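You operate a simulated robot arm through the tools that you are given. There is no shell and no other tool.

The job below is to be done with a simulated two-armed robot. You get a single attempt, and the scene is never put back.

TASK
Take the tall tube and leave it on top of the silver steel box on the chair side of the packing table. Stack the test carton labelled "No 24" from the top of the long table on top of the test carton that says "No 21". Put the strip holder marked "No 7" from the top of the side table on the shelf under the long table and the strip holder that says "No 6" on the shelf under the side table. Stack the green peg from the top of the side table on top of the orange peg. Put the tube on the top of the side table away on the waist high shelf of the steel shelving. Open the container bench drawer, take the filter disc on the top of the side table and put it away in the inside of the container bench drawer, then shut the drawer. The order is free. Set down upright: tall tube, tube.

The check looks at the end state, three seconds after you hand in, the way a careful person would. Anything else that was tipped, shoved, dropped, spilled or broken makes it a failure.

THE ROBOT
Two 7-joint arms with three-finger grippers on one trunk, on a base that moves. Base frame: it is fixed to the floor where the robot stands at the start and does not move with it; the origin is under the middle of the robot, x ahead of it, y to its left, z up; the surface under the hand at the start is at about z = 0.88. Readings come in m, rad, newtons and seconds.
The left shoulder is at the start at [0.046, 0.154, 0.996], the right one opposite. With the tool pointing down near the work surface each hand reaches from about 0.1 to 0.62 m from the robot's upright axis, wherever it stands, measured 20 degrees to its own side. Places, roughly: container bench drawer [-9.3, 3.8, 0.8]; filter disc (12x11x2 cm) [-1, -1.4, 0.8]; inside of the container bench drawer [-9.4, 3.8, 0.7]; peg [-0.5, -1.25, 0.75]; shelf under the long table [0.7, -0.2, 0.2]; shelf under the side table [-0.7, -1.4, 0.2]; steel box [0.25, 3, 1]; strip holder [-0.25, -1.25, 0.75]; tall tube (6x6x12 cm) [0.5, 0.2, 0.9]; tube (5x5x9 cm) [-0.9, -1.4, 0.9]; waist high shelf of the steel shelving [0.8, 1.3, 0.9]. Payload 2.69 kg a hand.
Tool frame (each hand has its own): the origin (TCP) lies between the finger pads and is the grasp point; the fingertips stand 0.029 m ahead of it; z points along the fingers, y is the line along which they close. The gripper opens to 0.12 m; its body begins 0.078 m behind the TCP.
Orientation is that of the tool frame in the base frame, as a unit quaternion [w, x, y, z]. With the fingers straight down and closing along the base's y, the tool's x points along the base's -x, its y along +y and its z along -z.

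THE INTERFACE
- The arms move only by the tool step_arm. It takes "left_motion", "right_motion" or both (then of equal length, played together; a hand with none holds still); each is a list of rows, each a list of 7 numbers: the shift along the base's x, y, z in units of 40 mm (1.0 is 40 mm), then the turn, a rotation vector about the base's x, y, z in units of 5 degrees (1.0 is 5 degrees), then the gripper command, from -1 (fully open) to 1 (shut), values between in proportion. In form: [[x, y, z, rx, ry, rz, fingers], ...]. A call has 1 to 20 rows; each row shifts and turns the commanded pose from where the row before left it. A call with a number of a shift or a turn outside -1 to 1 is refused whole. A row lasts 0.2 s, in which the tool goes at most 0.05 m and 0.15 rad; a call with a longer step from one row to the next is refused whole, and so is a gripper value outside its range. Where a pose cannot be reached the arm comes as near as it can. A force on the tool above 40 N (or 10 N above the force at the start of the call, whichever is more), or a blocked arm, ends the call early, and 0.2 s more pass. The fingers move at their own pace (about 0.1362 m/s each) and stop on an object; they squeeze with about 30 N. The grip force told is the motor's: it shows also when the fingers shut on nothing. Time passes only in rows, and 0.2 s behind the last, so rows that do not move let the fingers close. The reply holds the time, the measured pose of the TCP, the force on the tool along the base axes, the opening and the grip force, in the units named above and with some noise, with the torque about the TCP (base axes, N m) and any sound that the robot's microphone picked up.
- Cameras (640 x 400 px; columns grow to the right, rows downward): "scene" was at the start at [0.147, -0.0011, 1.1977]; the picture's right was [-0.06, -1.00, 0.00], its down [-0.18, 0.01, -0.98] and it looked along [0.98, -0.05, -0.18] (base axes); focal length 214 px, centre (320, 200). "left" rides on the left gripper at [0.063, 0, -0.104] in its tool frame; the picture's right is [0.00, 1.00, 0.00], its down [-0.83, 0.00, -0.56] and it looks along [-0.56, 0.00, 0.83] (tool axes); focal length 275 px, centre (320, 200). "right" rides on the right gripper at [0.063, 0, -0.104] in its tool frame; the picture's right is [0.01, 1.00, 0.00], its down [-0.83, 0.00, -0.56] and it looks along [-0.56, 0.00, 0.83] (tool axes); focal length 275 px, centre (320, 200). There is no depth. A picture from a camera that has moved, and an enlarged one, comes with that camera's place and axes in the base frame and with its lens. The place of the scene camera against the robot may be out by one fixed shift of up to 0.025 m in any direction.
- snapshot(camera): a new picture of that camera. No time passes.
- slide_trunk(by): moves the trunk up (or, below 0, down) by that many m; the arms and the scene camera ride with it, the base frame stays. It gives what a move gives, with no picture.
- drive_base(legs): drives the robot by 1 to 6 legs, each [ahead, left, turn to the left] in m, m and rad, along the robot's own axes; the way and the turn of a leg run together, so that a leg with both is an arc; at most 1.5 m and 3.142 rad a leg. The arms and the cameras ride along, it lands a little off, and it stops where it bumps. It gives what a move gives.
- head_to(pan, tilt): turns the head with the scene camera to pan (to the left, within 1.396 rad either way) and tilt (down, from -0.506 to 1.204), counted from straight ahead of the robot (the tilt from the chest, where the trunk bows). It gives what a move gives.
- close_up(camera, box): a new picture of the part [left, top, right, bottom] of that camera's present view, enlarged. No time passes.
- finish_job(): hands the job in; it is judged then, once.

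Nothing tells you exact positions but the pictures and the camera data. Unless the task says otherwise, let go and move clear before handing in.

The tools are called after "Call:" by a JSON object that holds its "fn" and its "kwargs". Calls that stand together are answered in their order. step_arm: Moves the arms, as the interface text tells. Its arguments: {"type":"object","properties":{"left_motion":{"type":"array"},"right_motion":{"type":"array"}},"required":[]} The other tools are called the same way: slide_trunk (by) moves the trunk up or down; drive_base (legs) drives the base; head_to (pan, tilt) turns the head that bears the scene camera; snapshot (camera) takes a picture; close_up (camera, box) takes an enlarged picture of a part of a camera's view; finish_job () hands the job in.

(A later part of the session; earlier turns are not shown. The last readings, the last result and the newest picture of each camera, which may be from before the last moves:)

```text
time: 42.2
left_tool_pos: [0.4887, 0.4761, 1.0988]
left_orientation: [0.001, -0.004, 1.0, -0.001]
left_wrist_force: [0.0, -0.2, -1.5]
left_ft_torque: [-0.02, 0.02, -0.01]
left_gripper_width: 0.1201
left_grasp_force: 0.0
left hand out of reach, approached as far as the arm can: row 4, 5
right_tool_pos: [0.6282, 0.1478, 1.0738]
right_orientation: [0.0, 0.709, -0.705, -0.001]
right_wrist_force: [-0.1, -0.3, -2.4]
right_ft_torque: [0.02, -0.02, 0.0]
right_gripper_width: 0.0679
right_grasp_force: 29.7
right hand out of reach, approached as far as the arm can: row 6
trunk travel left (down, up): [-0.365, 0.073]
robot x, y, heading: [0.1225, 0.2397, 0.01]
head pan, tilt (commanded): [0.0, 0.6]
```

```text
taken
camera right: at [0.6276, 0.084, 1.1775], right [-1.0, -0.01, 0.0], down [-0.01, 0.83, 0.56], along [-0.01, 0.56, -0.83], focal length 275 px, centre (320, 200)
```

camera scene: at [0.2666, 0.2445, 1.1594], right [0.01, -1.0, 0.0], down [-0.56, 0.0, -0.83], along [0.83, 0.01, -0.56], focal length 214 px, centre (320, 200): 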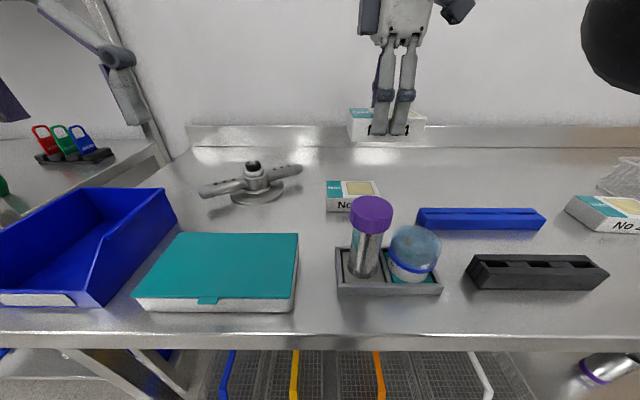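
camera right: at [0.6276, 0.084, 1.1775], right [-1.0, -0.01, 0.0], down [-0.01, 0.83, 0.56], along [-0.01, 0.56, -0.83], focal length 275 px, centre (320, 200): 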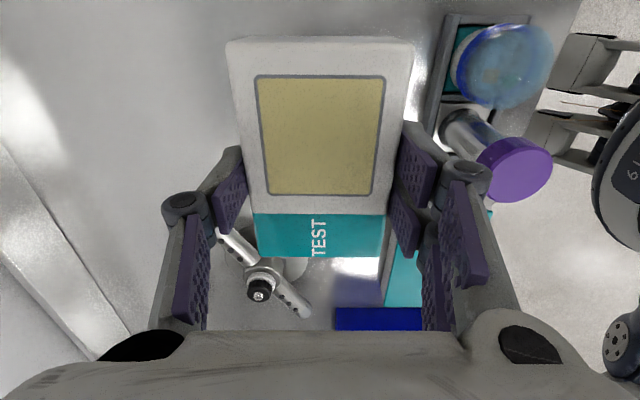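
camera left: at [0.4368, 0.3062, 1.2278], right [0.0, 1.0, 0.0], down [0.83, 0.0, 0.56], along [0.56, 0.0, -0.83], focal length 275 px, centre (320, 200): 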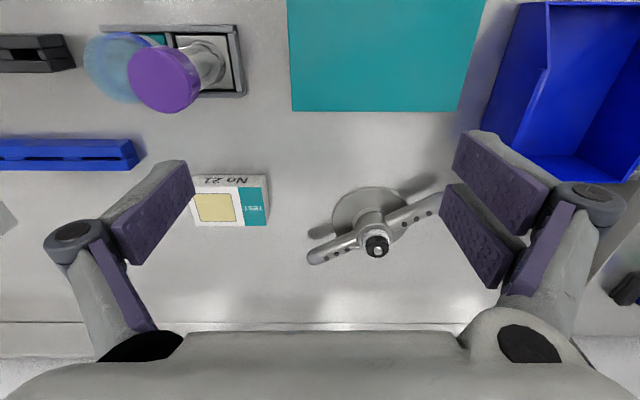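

Call:
{"fn": "step_arm", "kwargs": {"right_motion": [[0, 0.4, -0.8, 0, 0, 0, 1], [0, 0.38, -0.8, 0, 0, 0, 1], [0.4, 0, -0.25, 0, 0, 0, 1], [0.42, 0, 0, 0, 0, 0, 1], [0, 0, 0, 0, 0, 0, 1]]}}

Call:
{"fn": "snapshot", "kwargs": {"camera": "scene"}}

Call:
{"fn": "snapshot", "kwargs": {"camera": "left"}}

```text
time: 43.4
left_tool_pos: [0.4886, 0.4776, 1.0997]
left_orientation: [0.001, -0.003, 1.0, -0.001]
left_wrist_force: [0.0, 0.7, 0.2]
left_ft_torque: [0.0, -0.03, 0.02]
left_gripper_width: 0.1202
left_grasp_force: 0.0
right_tool_pos: [0.6601, 0.1781, 1.0016]
right_orientation: [-0.001, 0.709, -0.705, 0.0]
right_wrist_force: [-0.6, 0.1, -2.0]
right_ft_torque: [0.01, -0.01, 0.02]
right_gripper_width: 0.0676
right_grasp_force: 29.9
trunk travel left (down, up): [-0.365, 0.073]
robot x, y, heading: [0.1254, 0.2376, 0.006]
head pan, tilt (commanded): [0.0, 0.6]
```

```text
taken
camera scene: at [0.2664, 0.2447, 1.1594], right [0.01, -1.0, 0.0], down [-0.56, 0.0, -0.83], along [0.83, 0.01, -0.56], focal length 214 px, centre (320, 200)
```

scene: 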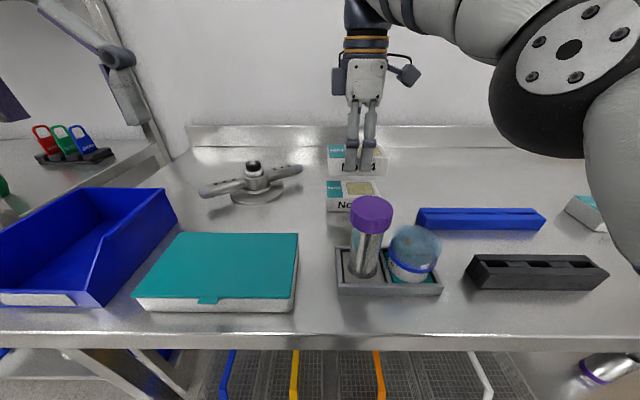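

```text
taken
camera left: at [0.4248, 0.4764, 1.2041], right [0.0, 1.0, 0.0], down [0.83, 0.0, 0.56], along [0.56, 0.0, -0.83], focal length 275 px, centre (320, 200)
```

left: 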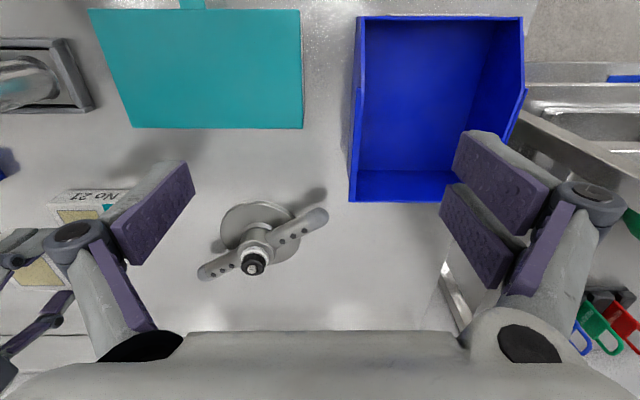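

Call:
{"fn": "step_arm", "kwargs": {"right_motion": [[0, 0.02, -0.5, 0, 0, 0, 1], [0, 0, -0.4, 0, 0, 0, 1], [0, 0, -0.2, 0, 0, 0, 1], [0, 0, -0.05, 0, 0, 0, 1], [0, 0, 0, 0, 0, 0, 1]]}}

Call:
{"fn": "close_up", "kwargs": {"camera": "scene", "box": [300, 130, 420, 230]}}

```text
time: 44.6
left_tool_pos: [0.4871, 0.4781, 1.0989]
left_orientation: [0.002, -0.003, 1.0, 0.0]
left_wrist_force: [-0.2, -0.2, -0.9]
left_ft_torque: [-0.02, -0.03, -0.01]
left_gripper_width: 0.1202
left_grasp_force: 0.1
right_tool_pos: [0.6593, 0.1775, 0.9557]
right_orientation: [-0.002, 0.709, -0.705, 0.001]
right_wrist_force: [1.9, -0.3, 10.4]
right_ft_torque: [-0.52, -0.53, 0.04]
right_gripper_width: 0.0674
right_grasp_force: 29.4
trunk travel left (down, up): [-0.365, 0.073]
robot x, y, heading: [0.1246, 0.2361, 0.001]
head pan, tilt (commanded): [0.0, 0.6]
```

```text
4.00 times, centred on (360, 180) of scene
camera zoom: at [0.266, 0.2449, 1.1596], right [0.01, -1.0, 0.0], down [-0.56, 0.0, -0.83], along [0.83, 0.01, -0.56], focal length 858 px, centre (160, 280)
```

zoom: 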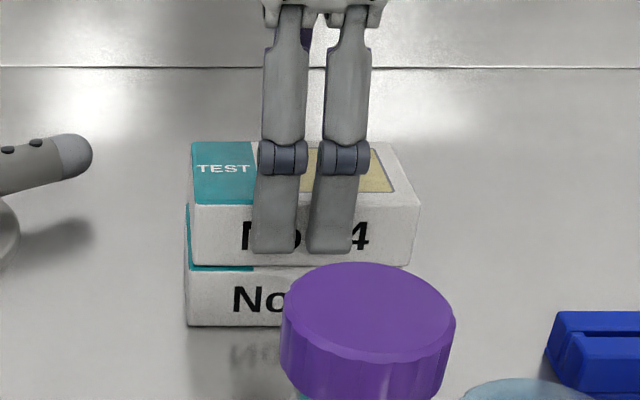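

Call:
{"fn": "step_arm", "kwargs": {"right_motion": [[0, 0, 0.02, 0, 0, 0, 0.4], [0, 0, 0, 0, 0, 0, -0.2], [0, 0, 0, 0, 0, 0, -1], [0, 0, 0, 0, 0, 0, -1], [0, 0, 0, 0, 0, 0, -1]]}}

Call:
{"fn": "close_up", "kwargs": {"camera": "scene", "box": [300, 130, 420, 230]}}

```text
time: 45.8
left_tool_pos: [0.4886, 0.4767, 1.0999]
left_orientation: [0.001, -0.004, 1.0, -0.001]
left_wrist_force: [0.7, 0.1, 0.5]
left_ft_torque: [0.03, 0.02, 0.0]
left_gripper_width: 0.1202
left_grasp_force: 0.2
right_tool_pos: [0.66, 0.1776, 0.9562]
right_orientation: [0.001, 0.709, -0.705, -0.001]
right_wrist_force: [-0.3, -0.7, 0.2]
right_ft_torque: [0.01, 0.02, 0.01]
right_gripper_width: 0.1198
right_grasp_force: 0.0
trunk travel left (down, up): [-0.365, 0.073]
robot x, y, heading: [0.1242, 0.2417, 0.005]
head pan, tilt (commanded): [0.0, 0.6]
```

```text
4.00 times, centred on (360, 180) of scene
camera zoom: at [0.2666, 0.2448, 1.1594], right [0.01, -1.0, 0.0], down [-0.56, 0.0, -0.83], along [0.83, 0.01, -0.56], focal length 858 px, centre (160, 280)
```

zoom: 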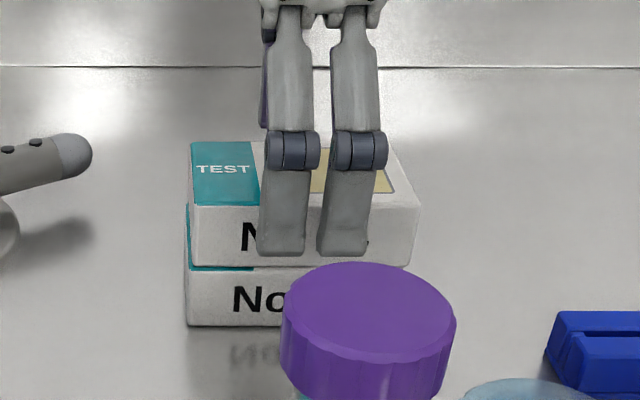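

Call:
{"fn": "step_arm", "kwargs": {"right_motion": [[0, 0, 0.6, 0, 0, 0, -1], [0, 0, 0.9, 0, 0, 0, -1], [0, 0, 0.9, 0, 0, 0, -1], [-0.3, 0, 0.8, 0, 0, 0, -1], [-0.6, -0.6, 0.6, 0, 0, 0, -1], [-0.6, -0.8, 0.3, 0, 0, 0, -1], [-0.6, -0.9, 0, 0, 0, 0, -1], [-0.4, -0.9, 0, 0, 0, 0, -1], [0, 0, 0, 0, 0, 0, -1]]}}

Call:
{"fn": "snapshot", "kwargs": {"camera": "scene"}}

Call:
{"fn": "snapshot", "kwargs": {"camera": "right"}}

```text
time: 47.8
left_tool_pos: [0.4876, 0.4777, 1.0992]
left_orientation: [0.001, -0.003, 1.0, -0.001]
left_wrist_force: [-0.2, 0.8, -0.6]
left_ft_torque: [-0.02, 0.0, -0.01]
left_gripper_width: 0.1199
left_grasp_force: 0.1
right_tool_pos: [0.5518, 0.048, 1.083]
right_orientation: [-0.001, 0.709, -0.705, -0.001]
right_wrist_force: [0.6, 0.8, 0.8]
right_ft_torque: [0.0, -0.01, 0.01]
right_gripper_width: 0.1202
right_grasp_force: 0.0
right hand out of reach, approached as far as the arm can: row 2, 3, 4
trunk travel left (down, up): [-0.365, 0.073]
robot x, y, heading: [0.1246, 0.2402, 0.004]
head pan, tilt (commanded): [0.0, 0.6]
```

```text
taken
camera scene: at [0.2666, 0.2452, 1.1594], right [0.01, -1.0, 0.0], down [-0.56, 0.0, -0.83], along [0.82, 0.01, -0.56], focal length 214 px, centre (320, 200)
```

scene: 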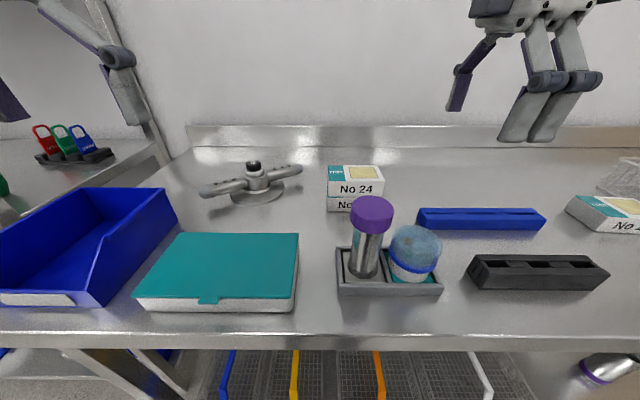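

```text
taken
camera right: at [0.5518, -0.0154, 1.1868], right [-1.0, -0.01, 0.0], down [-0.01, 0.83, 0.56], along [-0.01, 0.56, -0.83], focal length 275 px, centre (320, 200)
```

right: 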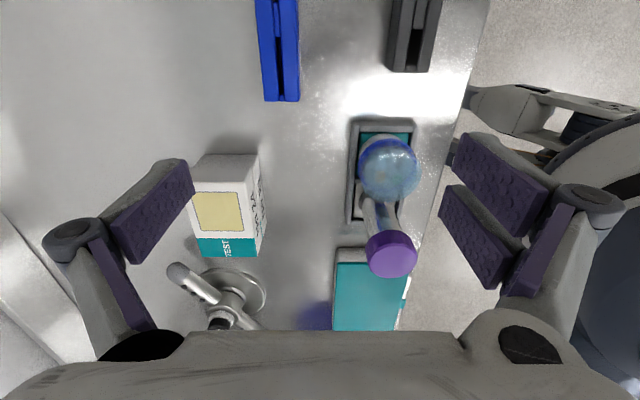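

The stack of 24 on 21 looks good. Next I'll turn the left hand to close along x (away from the jar), draw the right hand clear, and look at the tall tube.

Call:
{"fn": "step_arm", "kwargs": {"left_motion": [[0, 0, 0, 0, 0, -1, -1], [0, 0, 0, 0, 0, -1, -1], [0, 0, 0, 0, 0, -1, -1], [0, 0, 0, 0, 0, -1, -1], [0, 0, 0, 0, 0, -1, -1], [0, 0, 0, 0, 0, -1, -1], [0, 0, 0, 0, 0, -1, -1], [0, 0, 0, 0, 0, -1, -1], [0, 0, 0, 0, 0, -1, -1], [0, 0, 0, 0, 0, -1, -1], [0, 0, 0, 0, 0, -1, -1], [0, 0, 0, 0, 0, -1, -1], [0, 0, 0, 0, 0, -1, -1], [0, 0, 0, 0, 0, -1, -1], [0, 0, 0, 0, 0, -1, -1], [0, 0, 0, 0, 0, -1, -1], [0, 0, 0, 0, 0, -1, -1], [0, 0, 0, 0, 0, -1, -1], [0, 0, 0, 0, 0, 0, -1]], "right_motion": [[-0.6, -0.6, 0, 0, 0, 0, -1], [-0.6, -0.6, 0, 0, 0, 0, -1], [-0.6, -0.6, 0, 0, 0, 0, -1], [-0.6, -0.6, 0, 0, 0, 0, -1], [-0.6, -0.6, 0, 0, 0, 0, -1], [-0.6, -0.6, 0, 0, 0, 0, -1], [0, 0, 0, 0, 0, 0, -1], [0, 0, 0, 0, 0, 0, -1], [0, 0, 0, 0, 0, 0, -1], [0, 0, 0, 0, 0, 0, -1], [0, 0, 0, 0, 0, 0, -1], [0, 0, 0, 0, 0, 0, -1], [0, 0, 0, 0, 0, 0, -1], [0, 0, 0, 0, 0, 0, -1], [0, 0, 0, 0, 0, 0, -1], [0, 0, 0, 0, 0, 0, -1], [0, 0, 0, 0, 0, 0, -1], [0, 0, 0, 0, 0, 0, -1], [0, 0, 0, 0, 0, 0, -1]]}}

Call:
{"fn": "snapshot", "kwargs": {"camera": "left"}}

Call:
{"fn": "snapshot", "kwargs": {"camera": "scene"}}

```text
time: 51.8
left_tool_pos: [0.4897, 0.4771, 1.0995]
left_orientation: [0.002, 0.705, 0.709, -0.001]
left_wrist_force: [-0.3, 0.3, 0.8]
left_ft_torque: [0.0, 0.0, 0.01]
left_gripper_width: 0.1201
left_grasp_force: 0.1
right_tool_pos: [0.434, -0.0572, 1.0325]
right_orientation: [0.0, 0.709, -0.705, 0.0]
right_wrist_force: [-0.5, 0.0, 0.1]
right_ft_torque: [0.01, 0.03, -0.02]
right_gripper_width: 0.12
right_grasp_force: 0.1
right hand out of reach, approached as far as the arm can: row 3, 4, 5, 6
trunk travel left (down, up): [-0.365, 0.073]
robot x, y, heading: [0.1218, 0.2379, 0.007]
head pan, tilt (commanded): [0.0, 0.6]
```

```text
taken
camera left: at [0.4891, 0.5392, 1.2045], right [1.0, 0.0, 0.0], down [0.0, -0.83, 0.56], along [0.0, -0.56, -0.83], focal length 275 px, centre (320, 200)
```

left: 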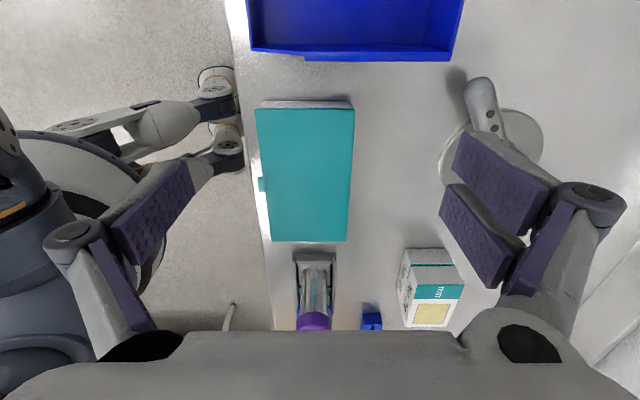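

```text
taken
camera scene: at [0.2665, 0.2448, 1.1594], right [0.01, -1.0, 0.0], down [-0.56, 0.0, -0.83], along [0.83, 0.01, -0.56], focal length 214 px, centre (320, 200)
```

scene: 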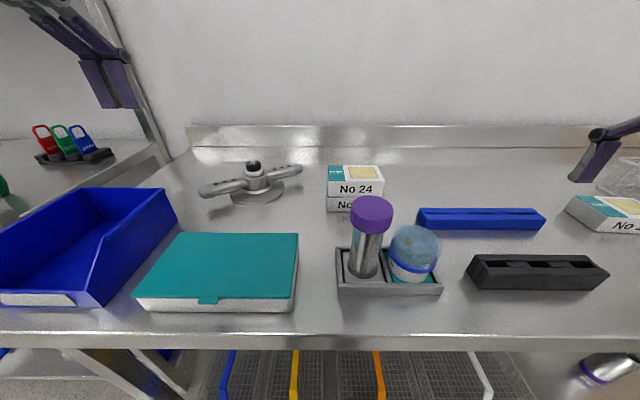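

Call:
{"fn": "step_arm", "kwargs": {"left_motion": [[0, -1, 0, 0, 0, 0, -1], [0, -1, 0, 0, 0, 0, -1], [0, -1, 0, 0, 0, 0, -1], [0, -1, 0, 0, 0, 0, -1], [0, -1, 0, 0, 0, 0, -1], [0, 0, 0, 0, 0, 0, -1]]}}

Call:
{"fn": "snapshot", "kwargs": {"camera": "left"}}

Call:
{"fn": "snapshot", "kwargs": {"camera": "scene"}}

```text
time: 53.2
left_tool_pos: [0.4885, 0.2796, 1.1001]
left_orientation: [0.0, 0.704, 0.71, -0.002]
left_wrist_force: [0.8, 0.7, 0.2]
left_ft_torque: [0.04, -0.02, -0.01]
left_gripper_width: 0.1198
left_grasp_force: 0.2
right_tool_pos: [0.4353, -0.057, 1.0318]
right_orientation: [-0.001, 0.709, -0.705, -0.001]
right_wrist_force: [0.1, 0.1, -0.2]
right_ft_torque: [0.02, 0.01, 0.01]
right_gripper_width: 0.12
right_grasp_force: 0.1
trunk travel left (down, up): [-0.365, 0.073]
robot x, y, heading: [0.1246, 0.244, 0.008]
head pan, tilt (commanded): [0.0, 0.6]
```

```text
taken
camera left: at [0.4883, 0.3419, 1.2044], right [1.0, 0.0, 0.0], down [0.0, -0.83, 0.56], along [0.0, -0.56, -0.83], focal length 275 px, centre (320, 200)
```

left: 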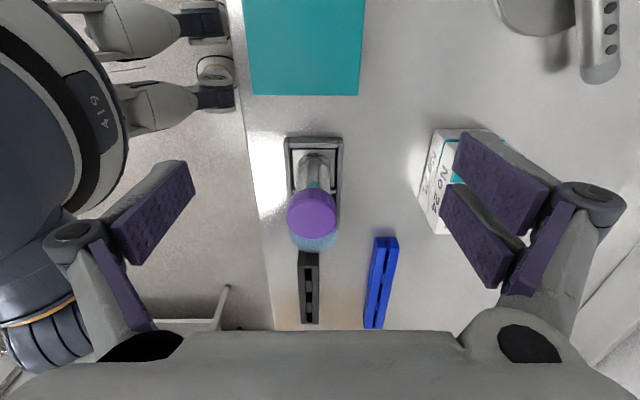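

```text
taken
camera scene: at [0.2665, 0.2452, 1.1594], right [0.01, -1.0, 0.0], down [-0.56, 0.0, -0.83], along [0.83, 0.01, -0.56], focal length 214 px, centre (320, 200)
```

scene: 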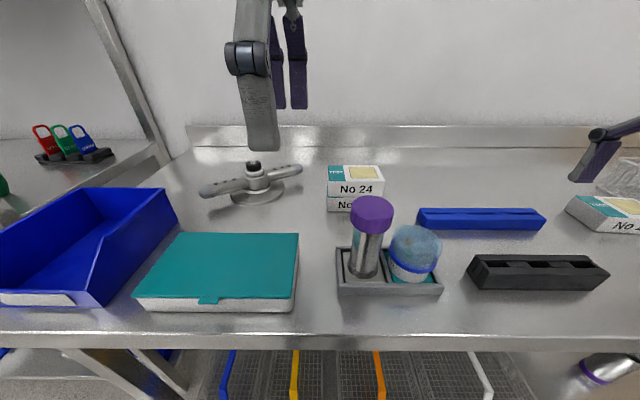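

Call:
{"fn": "close_up", "kwargs": {"camera": "left", "box": [260, 120, 380, 260]}}

Call:
{"fn": "close_up", "kwargs": {"camera": "scene", "box": [320, 180, 460, 310]}}

```text
2.86 times, centred on (320, 190) of left
camera zoom: at [0.4883, 0.3419, 1.2044], right [1.0, 0.0, 0.0], down [0.0, -0.83, 0.56], along [0.0, -0.56, -0.83], focal length 786 px, centre (320, 229)
```

zoom: 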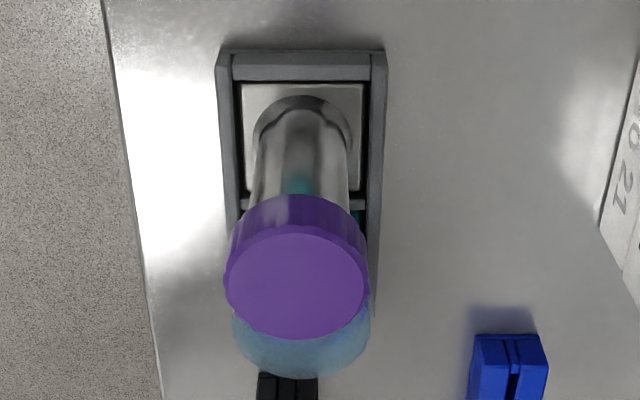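

```text
3.08 times, centred on (390, 245) of scene
camera zoom: at [0.2665, 0.2452, 1.1594], right [0.01, -1.0, 0.0], down [-0.56, 0.0, -0.83], along [0.83, 0.01, -0.56], focal length 660 px, centre (105, 62)
```

zoom: 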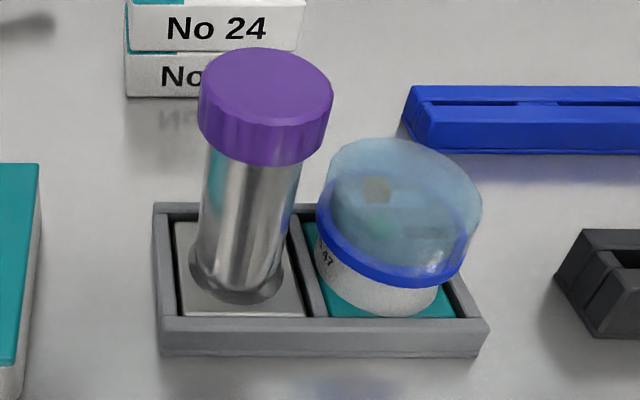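

Call:
{"fn": "step_arm", "kwargs": {"left_motion": [[-0.1, -0.9, 0, 0, 0, 0, -1], [-0.1, -0.9, 0, 0, 0, 0, -1], [-0.01, -0.76, 0, 0, 0, 0, -1], [0, 0, -0.8, 0, 0, 0, -1], [0, 0, -0.8, 0, 0, 0, -1], [0, 0, 0, 0, 0, 0, -1]]}}

Call:
{"fn": "snapshot", "kwargs": {"camera": "left"}}

Call:
{"fn": "snapshot", "kwargs": {"camera": "scene"}}

```text
time: 54.6
left_tool_pos: [0.4792, 0.1746, 1.0346]
left_orientation: [0.001, 0.705, 0.71, 0.0]
left_wrist_force: [-0.5, -0.6, -0.2]
left_ft_torque: [-0.02, -0.03, 0.0]
left_gripper_width: 0.1198
left_grasp_force: 0.1
right_tool_pos: [0.4352, -0.0558, 1.0318]
right_orientation: [0.0, 0.709, -0.705, -0.001]
right_wrist_force: [0.0, -0.4, 0.6]
right_ft_torque: [-0.05, 0.03, 0.0]
right_gripper_width: 0.1199
right_grasp_force: 0.2
trunk travel left (down, up): [-0.365, 0.073]
robot x, y, heading: [0.1232, 0.2397, 0.007]
head pan, tilt (commanded): [0.0, 0.6]
```

```text
taken
camera left: at [0.4792, 0.2373, 1.1392], right [1.0, 0.0, 0.0], down [0.0, -0.83, 0.56], along [0.0, -0.56, -0.83], focal length 275 px, centre (320, 200)
```

left: 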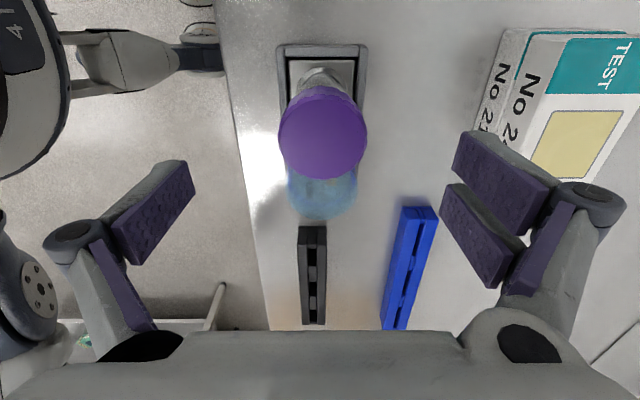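

```text
taken
camera scene: at [0.2664, 0.2449, 1.1594], right [0.01, -1.0, 0.0], down [-0.56, 0.0, -0.83], along [0.83, 0.01, -0.56], focal length 214 px, centre (320, 200)
```

scene: 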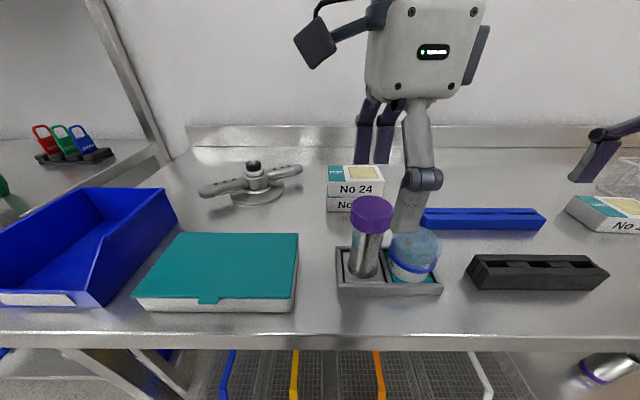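

Call:
{"fn": "close_up", "kwargs": {"camera": "left", "box": [250, 30, 400, 230]}}

```text
2.00 times, centred on (325, 130) of left
camera zoom: at [0.4792, 0.2373, 1.1392], right [1.0, 0.0, 0.0], down [0.0, -0.83, 0.56], along [0.0, -0.56, -0.83], focal length 551 px, centre (310, 340)
```

zoom: 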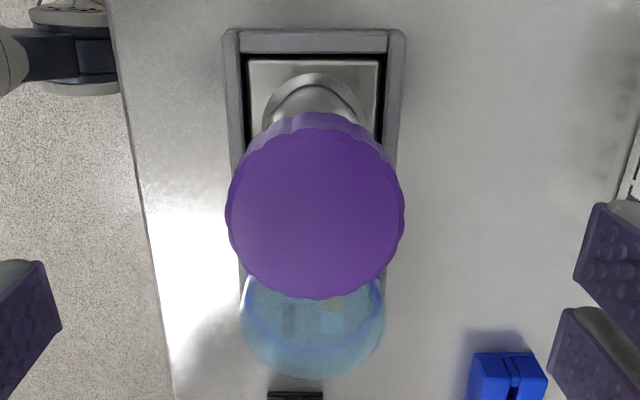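

Call:
{"fn": "step_arm", "kwargs": {"left_motion": [[0.04, 0.1, -0.7, 0, 0, 0, -1], [0, 0, -0.7, 0, 0, 0, -1], [0, 0, -0.5, 0, 0, 0, -1], [0, 0, -0.3, 0, 0, 0, -1], [0, 0, 0, 0, 0, 0, -1]]}}

Call:
{"fn": "snapshot", "kwargs": {"camera": "left"}}

Call:
{"fn": "snapshot", "kwargs": {"camera": "scene"}}

```text
time: 55.8
left_tool_pos: [0.482, 0.1779, 0.9475]
left_orientation: [0.0, 0.705, 0.709, -0.001]
left_wrist_force: [-0.7, 0.1, -0.3]
left_ft_torque: [-0.01, 0.03, 0.01]
left_gripper_width: 0.1201
left_grasp_force: 0.0
right_tool_pos: [0.4341, -0.0577, 1.0325]
right_orientation: [0.0, 0.709, -0.705, -0.001]
right_wrist_force: [0.1, 0.2, -0.4]
right_ft_torque: [0.03, 0.03, -0.02]
right_gripper_width: 0.1202
right_grasp_force: 0.1
trunk travel left (down, up): [-0.365, 0.073]
robot x, y, heading: [0.1245, 0.24, 0.01]
head pan, tilt (commanded): [0.0, 0.6]
```

```text
taken
camera left: at [0.4812, 0.2403, 1.0521], right [1.0, 0.0, 0.0], down [0.0, -0.83, 0.56], along [0.0, -0.56, -0.83], focal length 275 px, centre (320, 200)
```

left: 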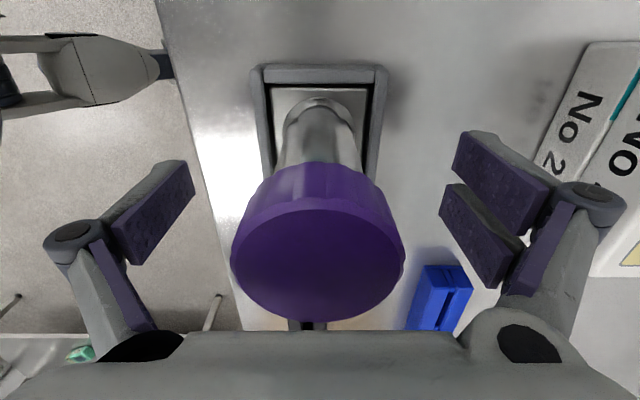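

```text
taken
camera scene: at [0.2665, 0.2449, 1.1594], right [0.01, -1.0, 0.0], down [-0.56, 0.0, -0.83], along [0.83, 0.01, -0.56], focal length 214 px, centre (320, 200)
```

scene: 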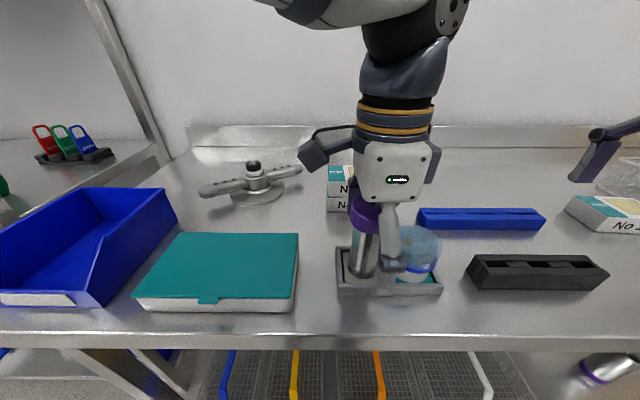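

Call:
{"fn": "step_arm", "kwargs": {"left_motion": [[0, 0, 0, 0, 0, 0, 0.2], [0, 0, 0, 0, 0, 0, 1], [0, 0, 0, 0, 0, 0, 1], [0, 0, 0, 0, 0, 0, 1], [0, 0, 0, 0, 0, 0, 1]]}}

Call:
{"fn": "snapshot", "kwargs": {"camera": "left"}}

Call:
{"fn": "close_up", "kwargs": {"camera": "scene", "box": [300, 170, 460, 310]}}

```text
time: 57.0
left_tool_pos: [0.4804, 0.1775, 0.9486]
left_orientation: [0.0, 0.705, 0.709, 0.0]
left_wrist_force: [1.4, -1.3, 3.2]
left_ft_torque: [0.05, -0.02, 0.07]
left_gripper_width: 0.0353
left_grasp_force: 30.4
right_tool_pos: [0.4348, -0.0572, 1.0329]
right_orientation: [0.0, 0.709, -0.705, -0.001]
right_wrist_force: [-0.3, 0.5, 0.7]
right_ft_torque: [0.03, 0.01, 0.01]
right_gripper_width: 0.1201
right_grasp_force: 0.0
trunk travel left (down, up): [-0.365, 0.073]
robot x, y, heading: [0.1226, 0.2433, 0.01]
head pan, tilt (commanded): [0.0, 0.6]
```

```text
taken
camera left: at [0.4812, 0.2402, 1.0525], right [1.0, 0.0, 0.0], down [0.0, -0.83, 0.56], along [0.0, -0.56, -0.83], focal length 275 px, centre (320, 200)
```

left: 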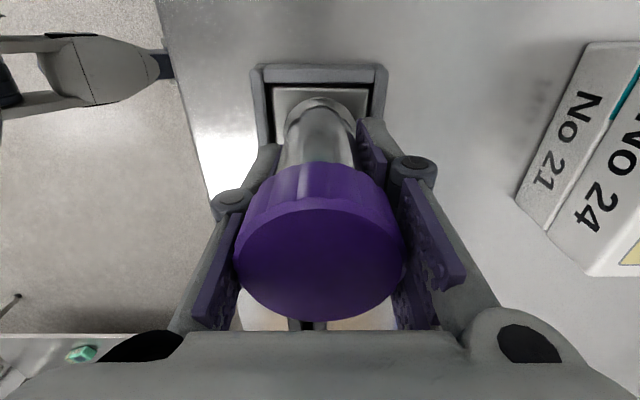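

```text
2.86 times, centred on (380, 240) of scene
camera zoom: at [0.2665, 0.2448, 1.1594], right [0.01, -1.0, 0.0], down [-0.56, 0.0, -0.83], along [0.83, 0.01, -0.56], focal length 613 px, centre (149, 86)
```

zoom: 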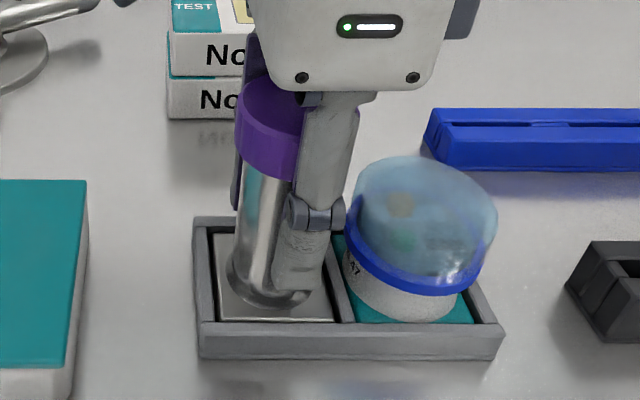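

Call:
{"fn": "step_arm", "kwargs": {"left_motion": [[0, 0, 0.4, 0, 0, 0, 1], [0, 0, 0.6, 0, 0, 0, 1], [0, 0, 0.8, 0, 0, 0, 1], [0, 0, 0.8, 0, 0, 0, 1], [0, 0, 0.6, 0, 0, 0, 1], [0, 0, 0, 0, 0, 0, 1]]}}

Call:
{"fn": "snapshot", "kwargs": {"camera": "left"}}

Call:
{"fn": "snapshot", "kwargs": {"camera": "scene"}}

```text
time: 58.4
left_tool_pos: [0.4821, 0.1769, 1.076]
left_orientation: [0.0, 0.705, 0.709, -0.002]
left_wrist_force: [0.6, -0.4, -3.4]
left_ft_torque: [-0.02, 0.0, 0.0]
left_gripper_width: 0.0355
left_grasp_force: 30.0
right_tool_pos: [0.4336, -0.0558, 1.0326]
right_orientation: [0.0, 0.709, -0.705, -0.001]
right_wrist_force: [0.4, -0.2, 0.2]
right_ft_torque: [0.03, 0.02, 0.04]
right_gripper_width: 0.12
right_grasp_force: 0.0
trunk travel left (down, up): [-0.365, 0.073]
robot x, y, heading: [0.1282, 0.2379, 0.009]
head pan, tilt (commanded): [0.0, 0.6]
```

```text
taken
camera left: at [0.4827, 0.2402, 1.1811], right [1.0, 0.0, 0.0], down [0.0, -0.83, 0.56], along [0.0, -0.56, -0.83], focal length 275 px, centre (320, 200)
```

left: 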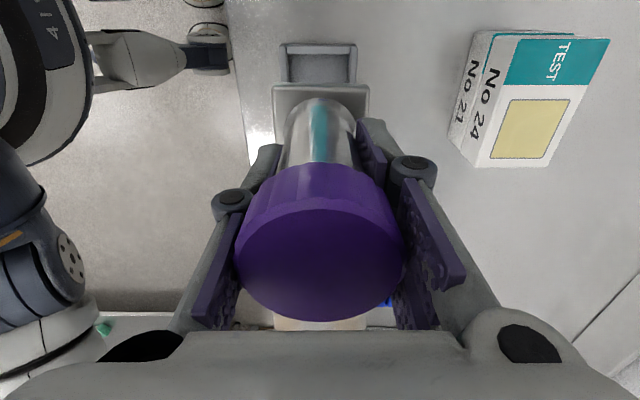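

```text
taken
camera scene: at [0.2678, 0.2439, 1.1624], right [0.0, -1.0, 0.0], down [-0.54, 0.0, -0.84], along [0.84, 0.0, -0.54], focal length 214 px, centre (320, 200)
```

scene: 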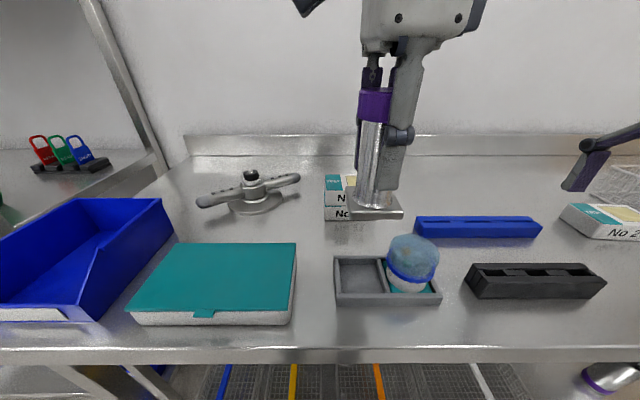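

The tall tube has a square foot plate and is held firmly. I'll raise the trunk, back away from the table and turn to the left toward the packing table.

Call:
{"fn": "slide_trunk", "kwargs": {"by": 0.07}}

Call:
{"fn": "drive_base", "kwargs": {"legs": [[-0.6, 0, 0], [0, 0, 1.57]]}}

Call:
{"fn": "head_to", "kwargs": {"pan": 0.0, "tilt": 0.2}}

Call:
{"fn": "snapshot", "kwargs": {"camera": "scene"}}

```text
time: 59.5
left_tool_pos: [0.4818, 0.1784, 1.1455]
left_orientation: [-0.002, 0.705, 0.709, -0.001]
left_wrist_force: [0.0, -0.3, -3.6]
left_ft_torque: [-0.02, 0.04, 0.02]
left_gripper_width: 0.0356
left_grasp_force: 30.2
right_tool_pos: [0.4376, -0.0575, 1.1013]
right_orientation: [0.0, 0.709, -0.705, -0.002]
right_wrist_force: [-0.6, -0.6, -1.3]
right_ft_torque: [-0.02, 0.0, -0.02]
right_gripper_width: 0.1198
right_grasp_force: 0.1
trunk travel left (down, up): [-0.435, 0.003]
robot x, y, heading: [0.127, 0.2393, 0.008]
head pan, tilt (commanded): [0.0, 0.6]
```

```text
time: 66.8
left_tool_pos: [-0.4156, 0.5955, 1.1454]
left_orientation: [0.001, -0.013, 1.0, -0.001]
left_wrist_force: [0.7, -0.5, -2.2]
left_ft_torque: [0.0, 0.0, 0.02]
left_gripper_width: 0.0351
left_grasp_force: 30.0
right_tool_pos: [-0.1779, 0.5536, 1.1]
right_orientation: [0.0, 1.0, 0.011, -0.001]
right_wrist_force: [0.1, 0.0, 0.7]
right_ft_torque: [-0.01, 0.02, 0.0]
right_gripper_width: 0.1201
right_grasp_force: 0.1
trunk travel left (down, up): [-0.435, 0.003]
robot x, y, heading: [-0.4701, 0.2359, 1.596]
head pan, tilt (commanded): [0.0, 0.6]
```

```text
time: 67.6
left_tool_pos: [-0.4163, 0.5954, 1.1454]
left_orientation: [0.001, -0.012, 1.0, -0.001]
left_wrist_force: [0.0, -0.1, -3.4]
left_ft_torque: [-0.01, -0.02, 0.0]
left_gripper_width: 0.0351
left_grasp_force: 29.8
right_tool_pos: [-0.1774, 0.5542, 1.1011]
right_orientation: [0.0, 1.0, 0.012, 0.0]
right_wrist_force: [-0.1, 1.0, 0.2]
right_ft_torque: [0.0, 0.02, 0.0]
right_gripper_width: 0.1198
right_grasp_force: 0.0
trunk travel left (down, up): [-0.435, 0.003]
robot x, y, heading: [-0.47, 0.2388, 1.6]
head pan, tilt (commanded): [0.0, 0.201]
```

```text
taken
camera scene: at [-0.4887, 0.3397, 1.2767], right [1.0, 0.02, 0.0], down [0.0, -0.2, -0.98], along [-0.02, 0.98, -0.2], focal length 214 px, centre (320, 200)
```

scene: 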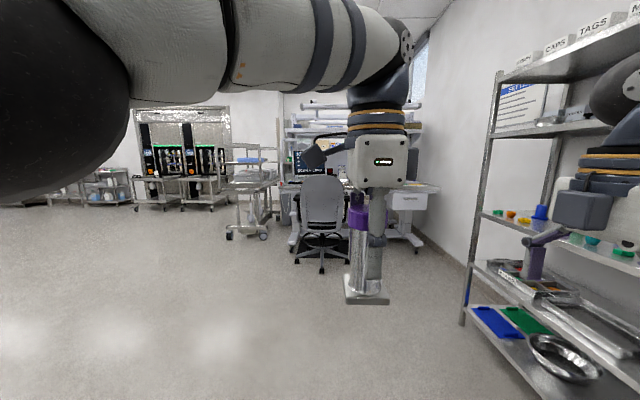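

Call:
{"fn": "drive_base", "kwargs": {"legs": [[1.4, 0.0, -0.03]]}}

Call:
{"fn": "head_to", "kwargs": {"pan": -0.35, "tilt": 0.25}}

Call:
{"fn": "snapshot", "kwargs": {"camera": "scene"}}

```text
time: 74.6
left_tool_pos: [-0.4435, 1.9874, 1.1454]
left_orientation: [0.001, -0.01, 1.0, -0.001]
left_wrist_force: [-0.1, 0.6, -2.8]
left_ft_torque: [0.01, 0.01, 0.0]
left_gripper_width: 0.0353
left_grasp_force: 29.9
right_tool_pos: [-0.2065, 1.9448, 1.1006]
right_orientation: [0.0, 1.0, 0.008, -0.001]
right_wrist_force: [-0.8, 1.2, -1.6]
right_ft_torque: [0.02, 0.0, -0.03]
right_gripper_width: 0.1201
right_grasp_force: 0.0
trunk travel left (down, up): [-0.435, 0.003]
robot x, y, heading: [-0.4999, 1.6298, 1.588]
head pan, tilt (commanded): [0.0, 0.201]
```

```text
time: 75.4
left_tool_pos: [-0.4445, 1.9867, 1.1454]
left_orientation: [0.001, -0.01, 1.0, -0.001]
left_wrist_force: [0.8, -0.1, -1.8]
left_ft_torque: [0.01, -0.03, 0.02]
left_gripper_width: 0.0353
left_grasp_force: 29.8
right_tool_pos: [-0.2064, 1.9436, 1.102]
right_orientation: [0.0, 1.0, 0.008, -0.001]
right_wrist_force: [0.2, -1.2, 0.2]
right_ft_torque: [0.0, 0.01, -0.01]
right_gripper_width: 0.1199
right_grasp_force: 0.0
trunk travel left (down, up): [-0.435, 0.003]
robot x, y, heading: [-0.4988, 1.6292, 1.587]
head pan, tilt (commanded): [-0.351, 0.25]
```

```text
taken
camera scene: at [-0.4858, 1.7267, 1.2722], right [0.95, -0.33, 0.0], down [-0.08, -0.23, -0.97], along [0.32, 0.92, -0.25], focal length 214 px, centre (320, 200)
```

scene: 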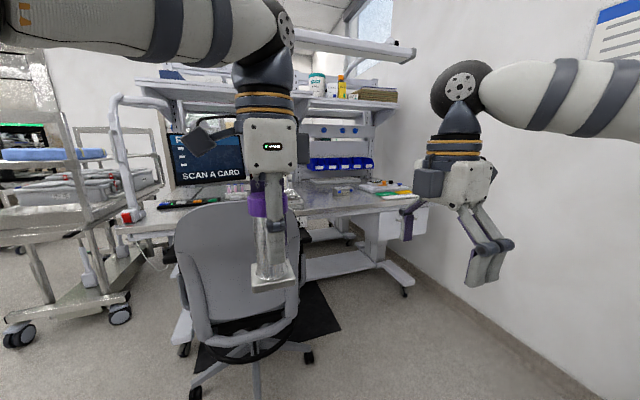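

Call:
{"fn": "close_up", "kwargs": {"camera": "scene", "box": [280, 140, 440, 240]}}

Call:
{"fn": "close_up", "kwargs": {"camera": "scene", "box": [100, 140, 340, 290]}}

```text
4.00 times, centred on (360, 190) of scene
camera zoom: at [-0.4858, 1.7267, 1.2722], right [0.95, -0.33, 0.0], down [-0.08, -0.23, -0.97], along [0.32, 0.92, -0.25], focal length 858 px, centre (160, 240)
```

zoom: 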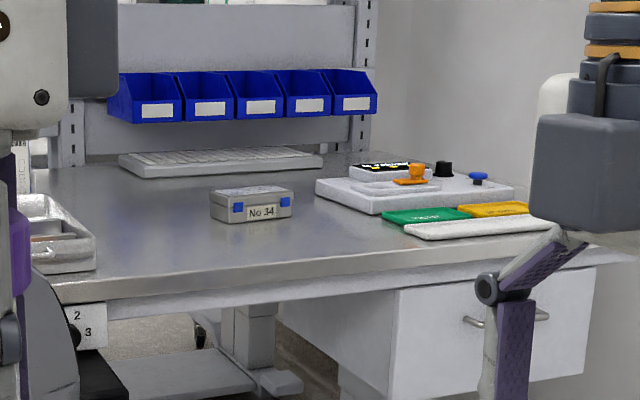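

```text
2.67 times, centred on (220, 215) of scene
camera zoom: at [-0.4858, 1.7267, 1.2722], right [0.95, -0.33, 0.0], down [-0.08, -0.23, -0.97], along [0.32, 0.92, -0.25], focal length 572 px, centre (587, 160)
```

zoom: 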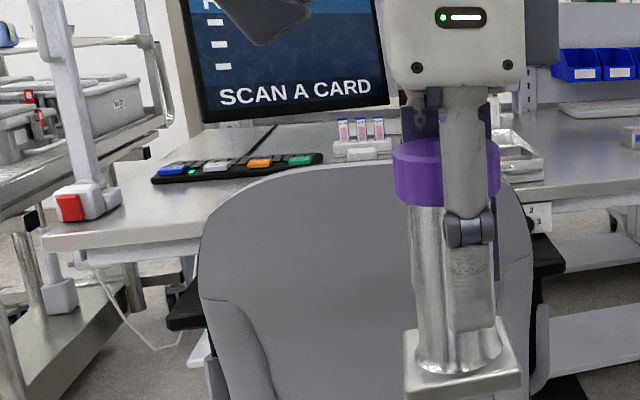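

Call:
{"fn": "head_to", "kwargs": {"pan": -1.1, "tilt": 0.45}}

Call:
{"fn": "snapshot", "kwargs": {"camera": "scene"}}

Call:
{"fn": "head_to", "kwargs": {"pan": -0.35, "tilt": 0.6}}

Call:
{"fn": "snapshot", "kwargs": {"camera": "scene"}}

```text
time: 76.5
left_tool_pos: [-0.4429, 1.987, 1.1466]
left_orientation: [0.001, -0.01, 1.0, 0.0]
left_wrist_force: [0.5, -0.1, -2.6]
left_ft_torque: [-0.01, -0.03, -0.02]
left_gripper_width: 0.0351
left_grasp_force: 30.5
right_tool_pos: [-0.2065, 1.9442, 1.1008]
right_orientation: [0.0, 1.0, 0.009, -0.001]
right_wrist_force: [0.8, 0.4, -0.7]
right_ft_torque: [-0.03, 0.02, -0.01]
right_gripper_width: 0.12
right_grasp_force: 0.0
trunk travel left (down, up): [-0.435, 0.003]
robot x, y, heading: [-0.5026, 1.6274, 1.595]
head pan, tilt (commanded): [-1.1, 0.45]
```

```text
taken
camera scene: at [-0.4351, 1.6817, 1.2535], right [0.47, -0.88, 0.0], down [-0.38, -0.21, -0.9], along [0.79, 0.42, -0.44], focal length 214 px, centre (320, 200)
```

scene: 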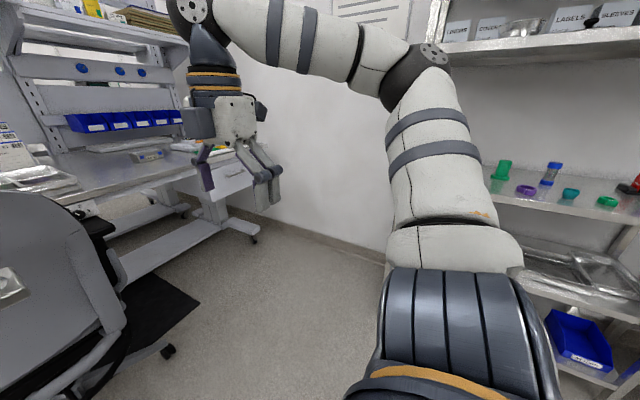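

```text
time: 77.6
left_tool_pos: [-0.4451, 1.9872, 1.1456]
left_orientation: [0.001, -0.009, 1.0, 0.0]
left_wrist_force: [-0.1, -0.4, -2.9]
left_ft_torque: [-0.01, -0.03, 0.03]
left_gripper_width: 0.0349
left_grasp_force: 29.6
right_tool_pos: [-0.2057, 1.944, 1.1006]
right_orientation: [0.0, 1.0, 0.008, 0.0]
right_wrist_force: [0.2, 0.1, 0.7]
right_ft_torque: [0.02, 0.01, -0.02]
right_gripper_width: 0.1201
right_grasp_force: 0.0
trunk travel left (down, up): [-0.435, 0.003]
robot x, y, heading: [-0.5034, 1.6261, 1.586]
head pan, tilt (commanded): [-0.351, 0.6]
```

```text
taken
camera scene: at [-0.4873, 1.7219, 1.24], right [0.95, -0.33, 0.0], down [-0.18, -0.53, -0.83], along [0.27, 0.78, -0.56], focal length 214 px, centre (320, 200)
```

scene: 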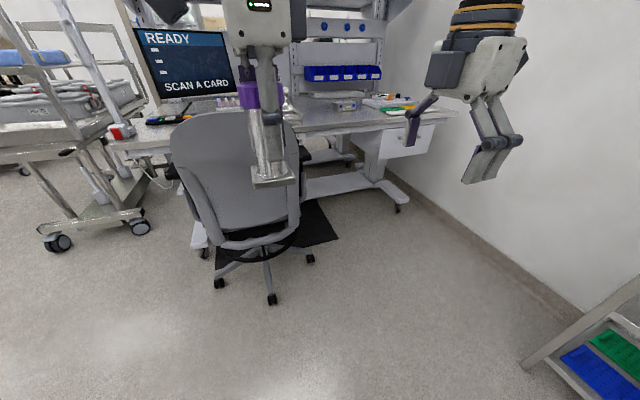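

Call:
{"fn": "drive_base", "kwargs": {"legs": [[0.4, -0.5, -0.015], [0.15, -0.25, 0]]}}

Call:
{"fn": "head_to", "kwargs": {"pan": 0.0, "tilt": 0.4}}

Call:
{"fn": "snapshot", "kwargs": {"camera": "scene"}}

Call:
{"fn": "snapshot", "kwargs": {"camera": "right"}}

```text
time: 84.1
left_tool_pos: [0.3053, 2.5426, 1.1461]
left_orientation: [0.002, -0.007, 1.0, 0.0]
left_wrist_force: [-0.2, 0.3, -3.1]
left_ft_torque: [0.01, 0.02, -0.03]
left_gripper_width: 0.0354
left_grasp_force: 29.8
right_tool_pos: [0.5437, 2.4987, 1.1006]
right_orientation: [0.0, 1.0, 0.005, -0.001]
right_wrist_force: [-0.3, 0.5, -0.8]
right_ft_torque: [-0.01, 0.03, 0.03]
right_gripper_width: 0.12
right_grasp_force: 0.0
trunk travel left (down, up): [-0.435, 0.003]
robot x, y, heading: [0.2457, 2.1855, 1.582]
head pan, tilt (commanded): [-0.351, 0.6]
```

```text
time: 84.9
left_tool_pos: [0.3076, 2.5426, 1.1453]
left_orientation: [0.002, -0.006, 1.0, -0.001]
left_wrist_force: [0.6, 0.0, -2.6]
left_ft_torque: [0.03, -0.01, -0.01]
left_gripper_width: 0.0356
left_grasp_force: 29.9
right_tool_pos: [0.544, 2.4984, 1.1019]
right_orientation: [0.0, 1.0, 0.005, -0.001]
right_wrist_force: [0.9, 0.8, 0.7]
right_ft_torque: [0.01, 0.01, -0.04]
right_gripper_width: 0.1201
right_grasp_force: 0.0
trunk travel left (down, up): [-0.435, 0.003]
robot x, y, heading: [0.2442, 2.1856, 1.583]
head pan, tilt (commanded): [0.0, 0.4]
```

```text
taken
camera scene: at [0.2305, 2.2878, 1.2582], right [1.0, 0.01, 0.0], down [0.0, -0.39, -0.92], along [-0.01, 0.92, -0.39], focal length 214 px, centre (320, 200)
```

scene: 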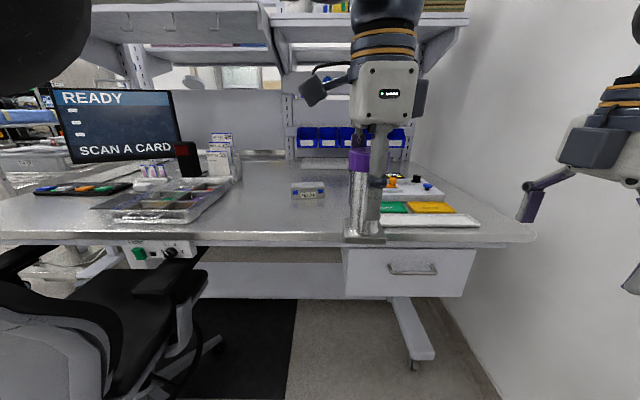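

```text
taken
camera right: at [0.6056, 2.5001, 1.2045], right [0.02, -1.0, 0.0], down [-0.83, -0.01, 0.56], along [-0.56, -0.01, -0.83], focal length 275 px, centre (320, 200)
```

right: 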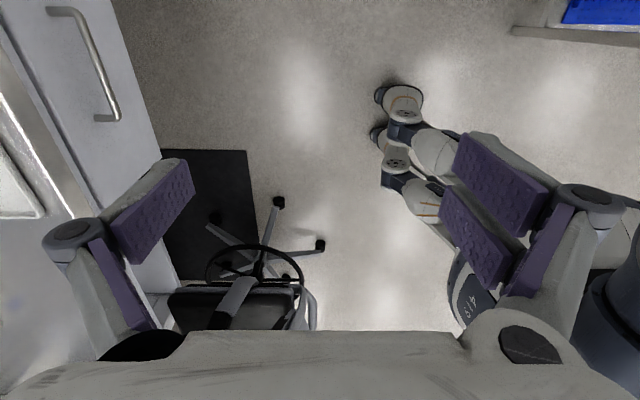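

Call:
{"fn": "drive_base", "kwargs": {"legs": [[0.33, -0.1, 0]]}}

Call:
{"fn": "head_to", "kwargs": {"pan": 0.1, "tilt": 0.45}}

Call:
{"fn": "snapshot", "kwargs": {"camera": "scene"}}

Call:
{"fn": "snapshot", "kwargs": {"camera": "left"}}

```text
time: 87.2
left_tool_pos: [0.3995, 2.8766, 1.1452]
left_orientation: [0.001, -0.008, 1.0, -0.001]
left_wrist_force: [0.3, 0.5, -1.9]
left_ft_torque: [-0.02, -0.01, 0.01]
left_gripper_width: 0.0352
left_grasp_force: 29.8
right_tool_pos: [0.6359, 2.8328, 1.1005]
right_orientation: [-0.001, 1.0, 0.006, -0.001]
right_wrist_force: [0.7, 0.3, 0.4]
right_ft_torque: [-0.05, -0.02, 0.03]
right_gripper_width: 0.1197
right_grasp_force: 0.0
trunk travel left (down, up): [-0.435, 0.003]
robot x, y, heading: [0.3409, 2.5168, 1.587]
head pan, tilt (commanded): [0.0, 0.4]
```

```text
time: 87.9
left_tool_pos: [0.3994, 2.8771, 1.1468]
left_orientation: [0.002, -0.007, 1.0, -0.001]
left_wrist_force: [0.6, -0.4, -2.7]
left_ft_torque: [0.0, 0.01, 0.0]
left_gripper_width: 0.0352
left_grasp_force: 30.2
right_tool_pos: [0.6364, 2.8336, 1.1005]
right_orientation: [0.0, 1.0, 0.007, -0.001]
right_wrist_force: [0.3, -0.6, -0.7]
right_ft_torque: [0.0, 0.01, 0.01]
right_gripper_width: 0.1197
right_grasp_force: 0.0
trunk travel left (down, up): [-0.435, 0.003]
robot x, y, heading: [0.3415, 2.5181, 1.58]
head pan, tilt (commanded): [0.099, 0.45]
```

```text
taken
camera scene: at [0.3151, 2.6201, 1.2535], right [0.99, 0.11, 0.0], down [0.05, -0.43, -0.9], along [-0.1, 0.89, -0.44], focal length 214 px, centre (320, 200)
```

scene: 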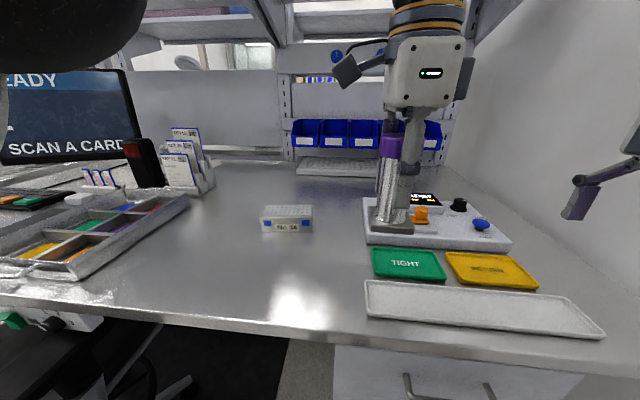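

```text
taken
camera left: at [0.3368, 2.8756, 1.2503], right [-0.01, 1.0, 0.0], down [0.83, 0.01, 0.56], along [0.56, 0.0, -0.83], focal length 275 px, centre (320, 200)
```

left: 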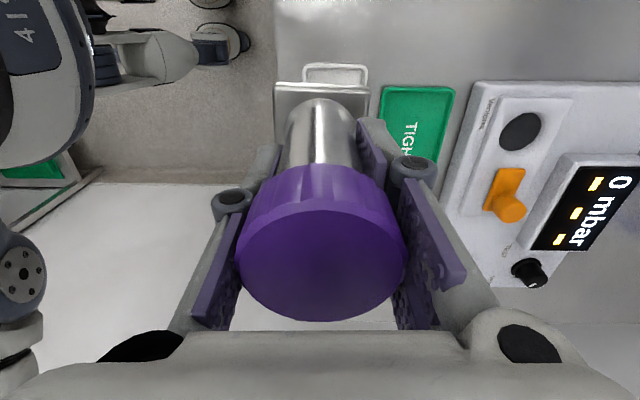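

Call:
{"fn": "close_up", "kwargs": {"camera": "scene", "box": [240, 180, 340, 250]}}

Call:
{"fn": "head_to", "kwargs": {"pan": 0.0, "tilt": 0.9}}

Call:
{"fn": "snapshot", "kwargs": {"camera": "scene"}}

```text
5.71 times, centred on (290, 215) of scene
camera zoom: at [0.3151, 2.6201, 1.2535], right [0.99, 0.11, 0.0], down [0.05, -0.43, -0.9], along [-0.1, 0.89, -0.44], focal length 1226 px, centre (491, 114)
```

zoom: 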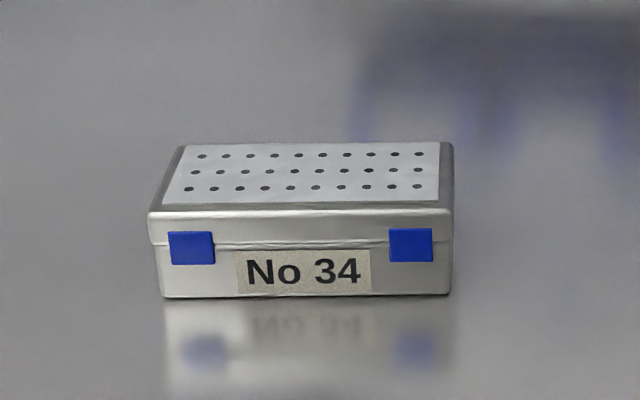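

```text
time: 88.8
left_tool_pos: [0.3978, 2.8778, 1.1446]
left_orientation: [0.002, -0.008, 1.0, -0.002]
left_wrist_force: [0.3, 0.4, -2.8]
left_ft_torque: [0.02, -0.03, 0.0]
left_gripper_width: 0.0354
left_grasp_force: 29.9
right_tool_pos: [0.6366, 2.8324, 1.1016]
right_orientation: [0.001, 1.0, 0.006, -0.001]
right_wrist_force: [-0.8, 0.5, -0.4]
right_ft_torque: [-0.03, 0.01, 0.03]
right_gripper_width: 0.12
right_grasp_force: 0.2
trunk travel left (down, up): [-0.435, 0.003]
robot x, y, heading: [0.3382, 2.5165, 1.585]
head pan, tilt (commanded): [0.0, 0.901]
```

```text
taken
camera scene: at [0.3214, 2.6172, 1.2395], right [1.0, 0.05, 0.0], down [0.03, -0.57, -0.82], along [-0.04, 0.82, -0.57], focal length 214 px, centre (320, 200)
```

scene: 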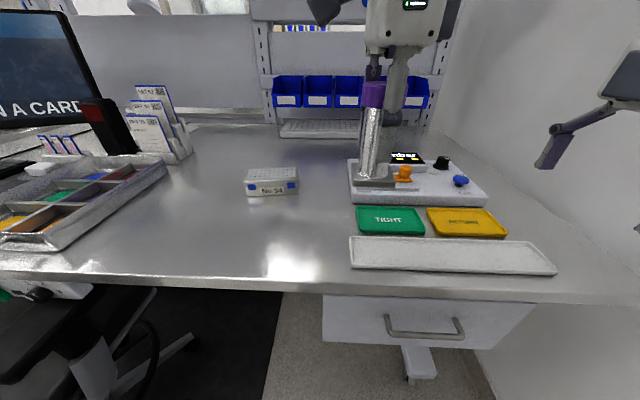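

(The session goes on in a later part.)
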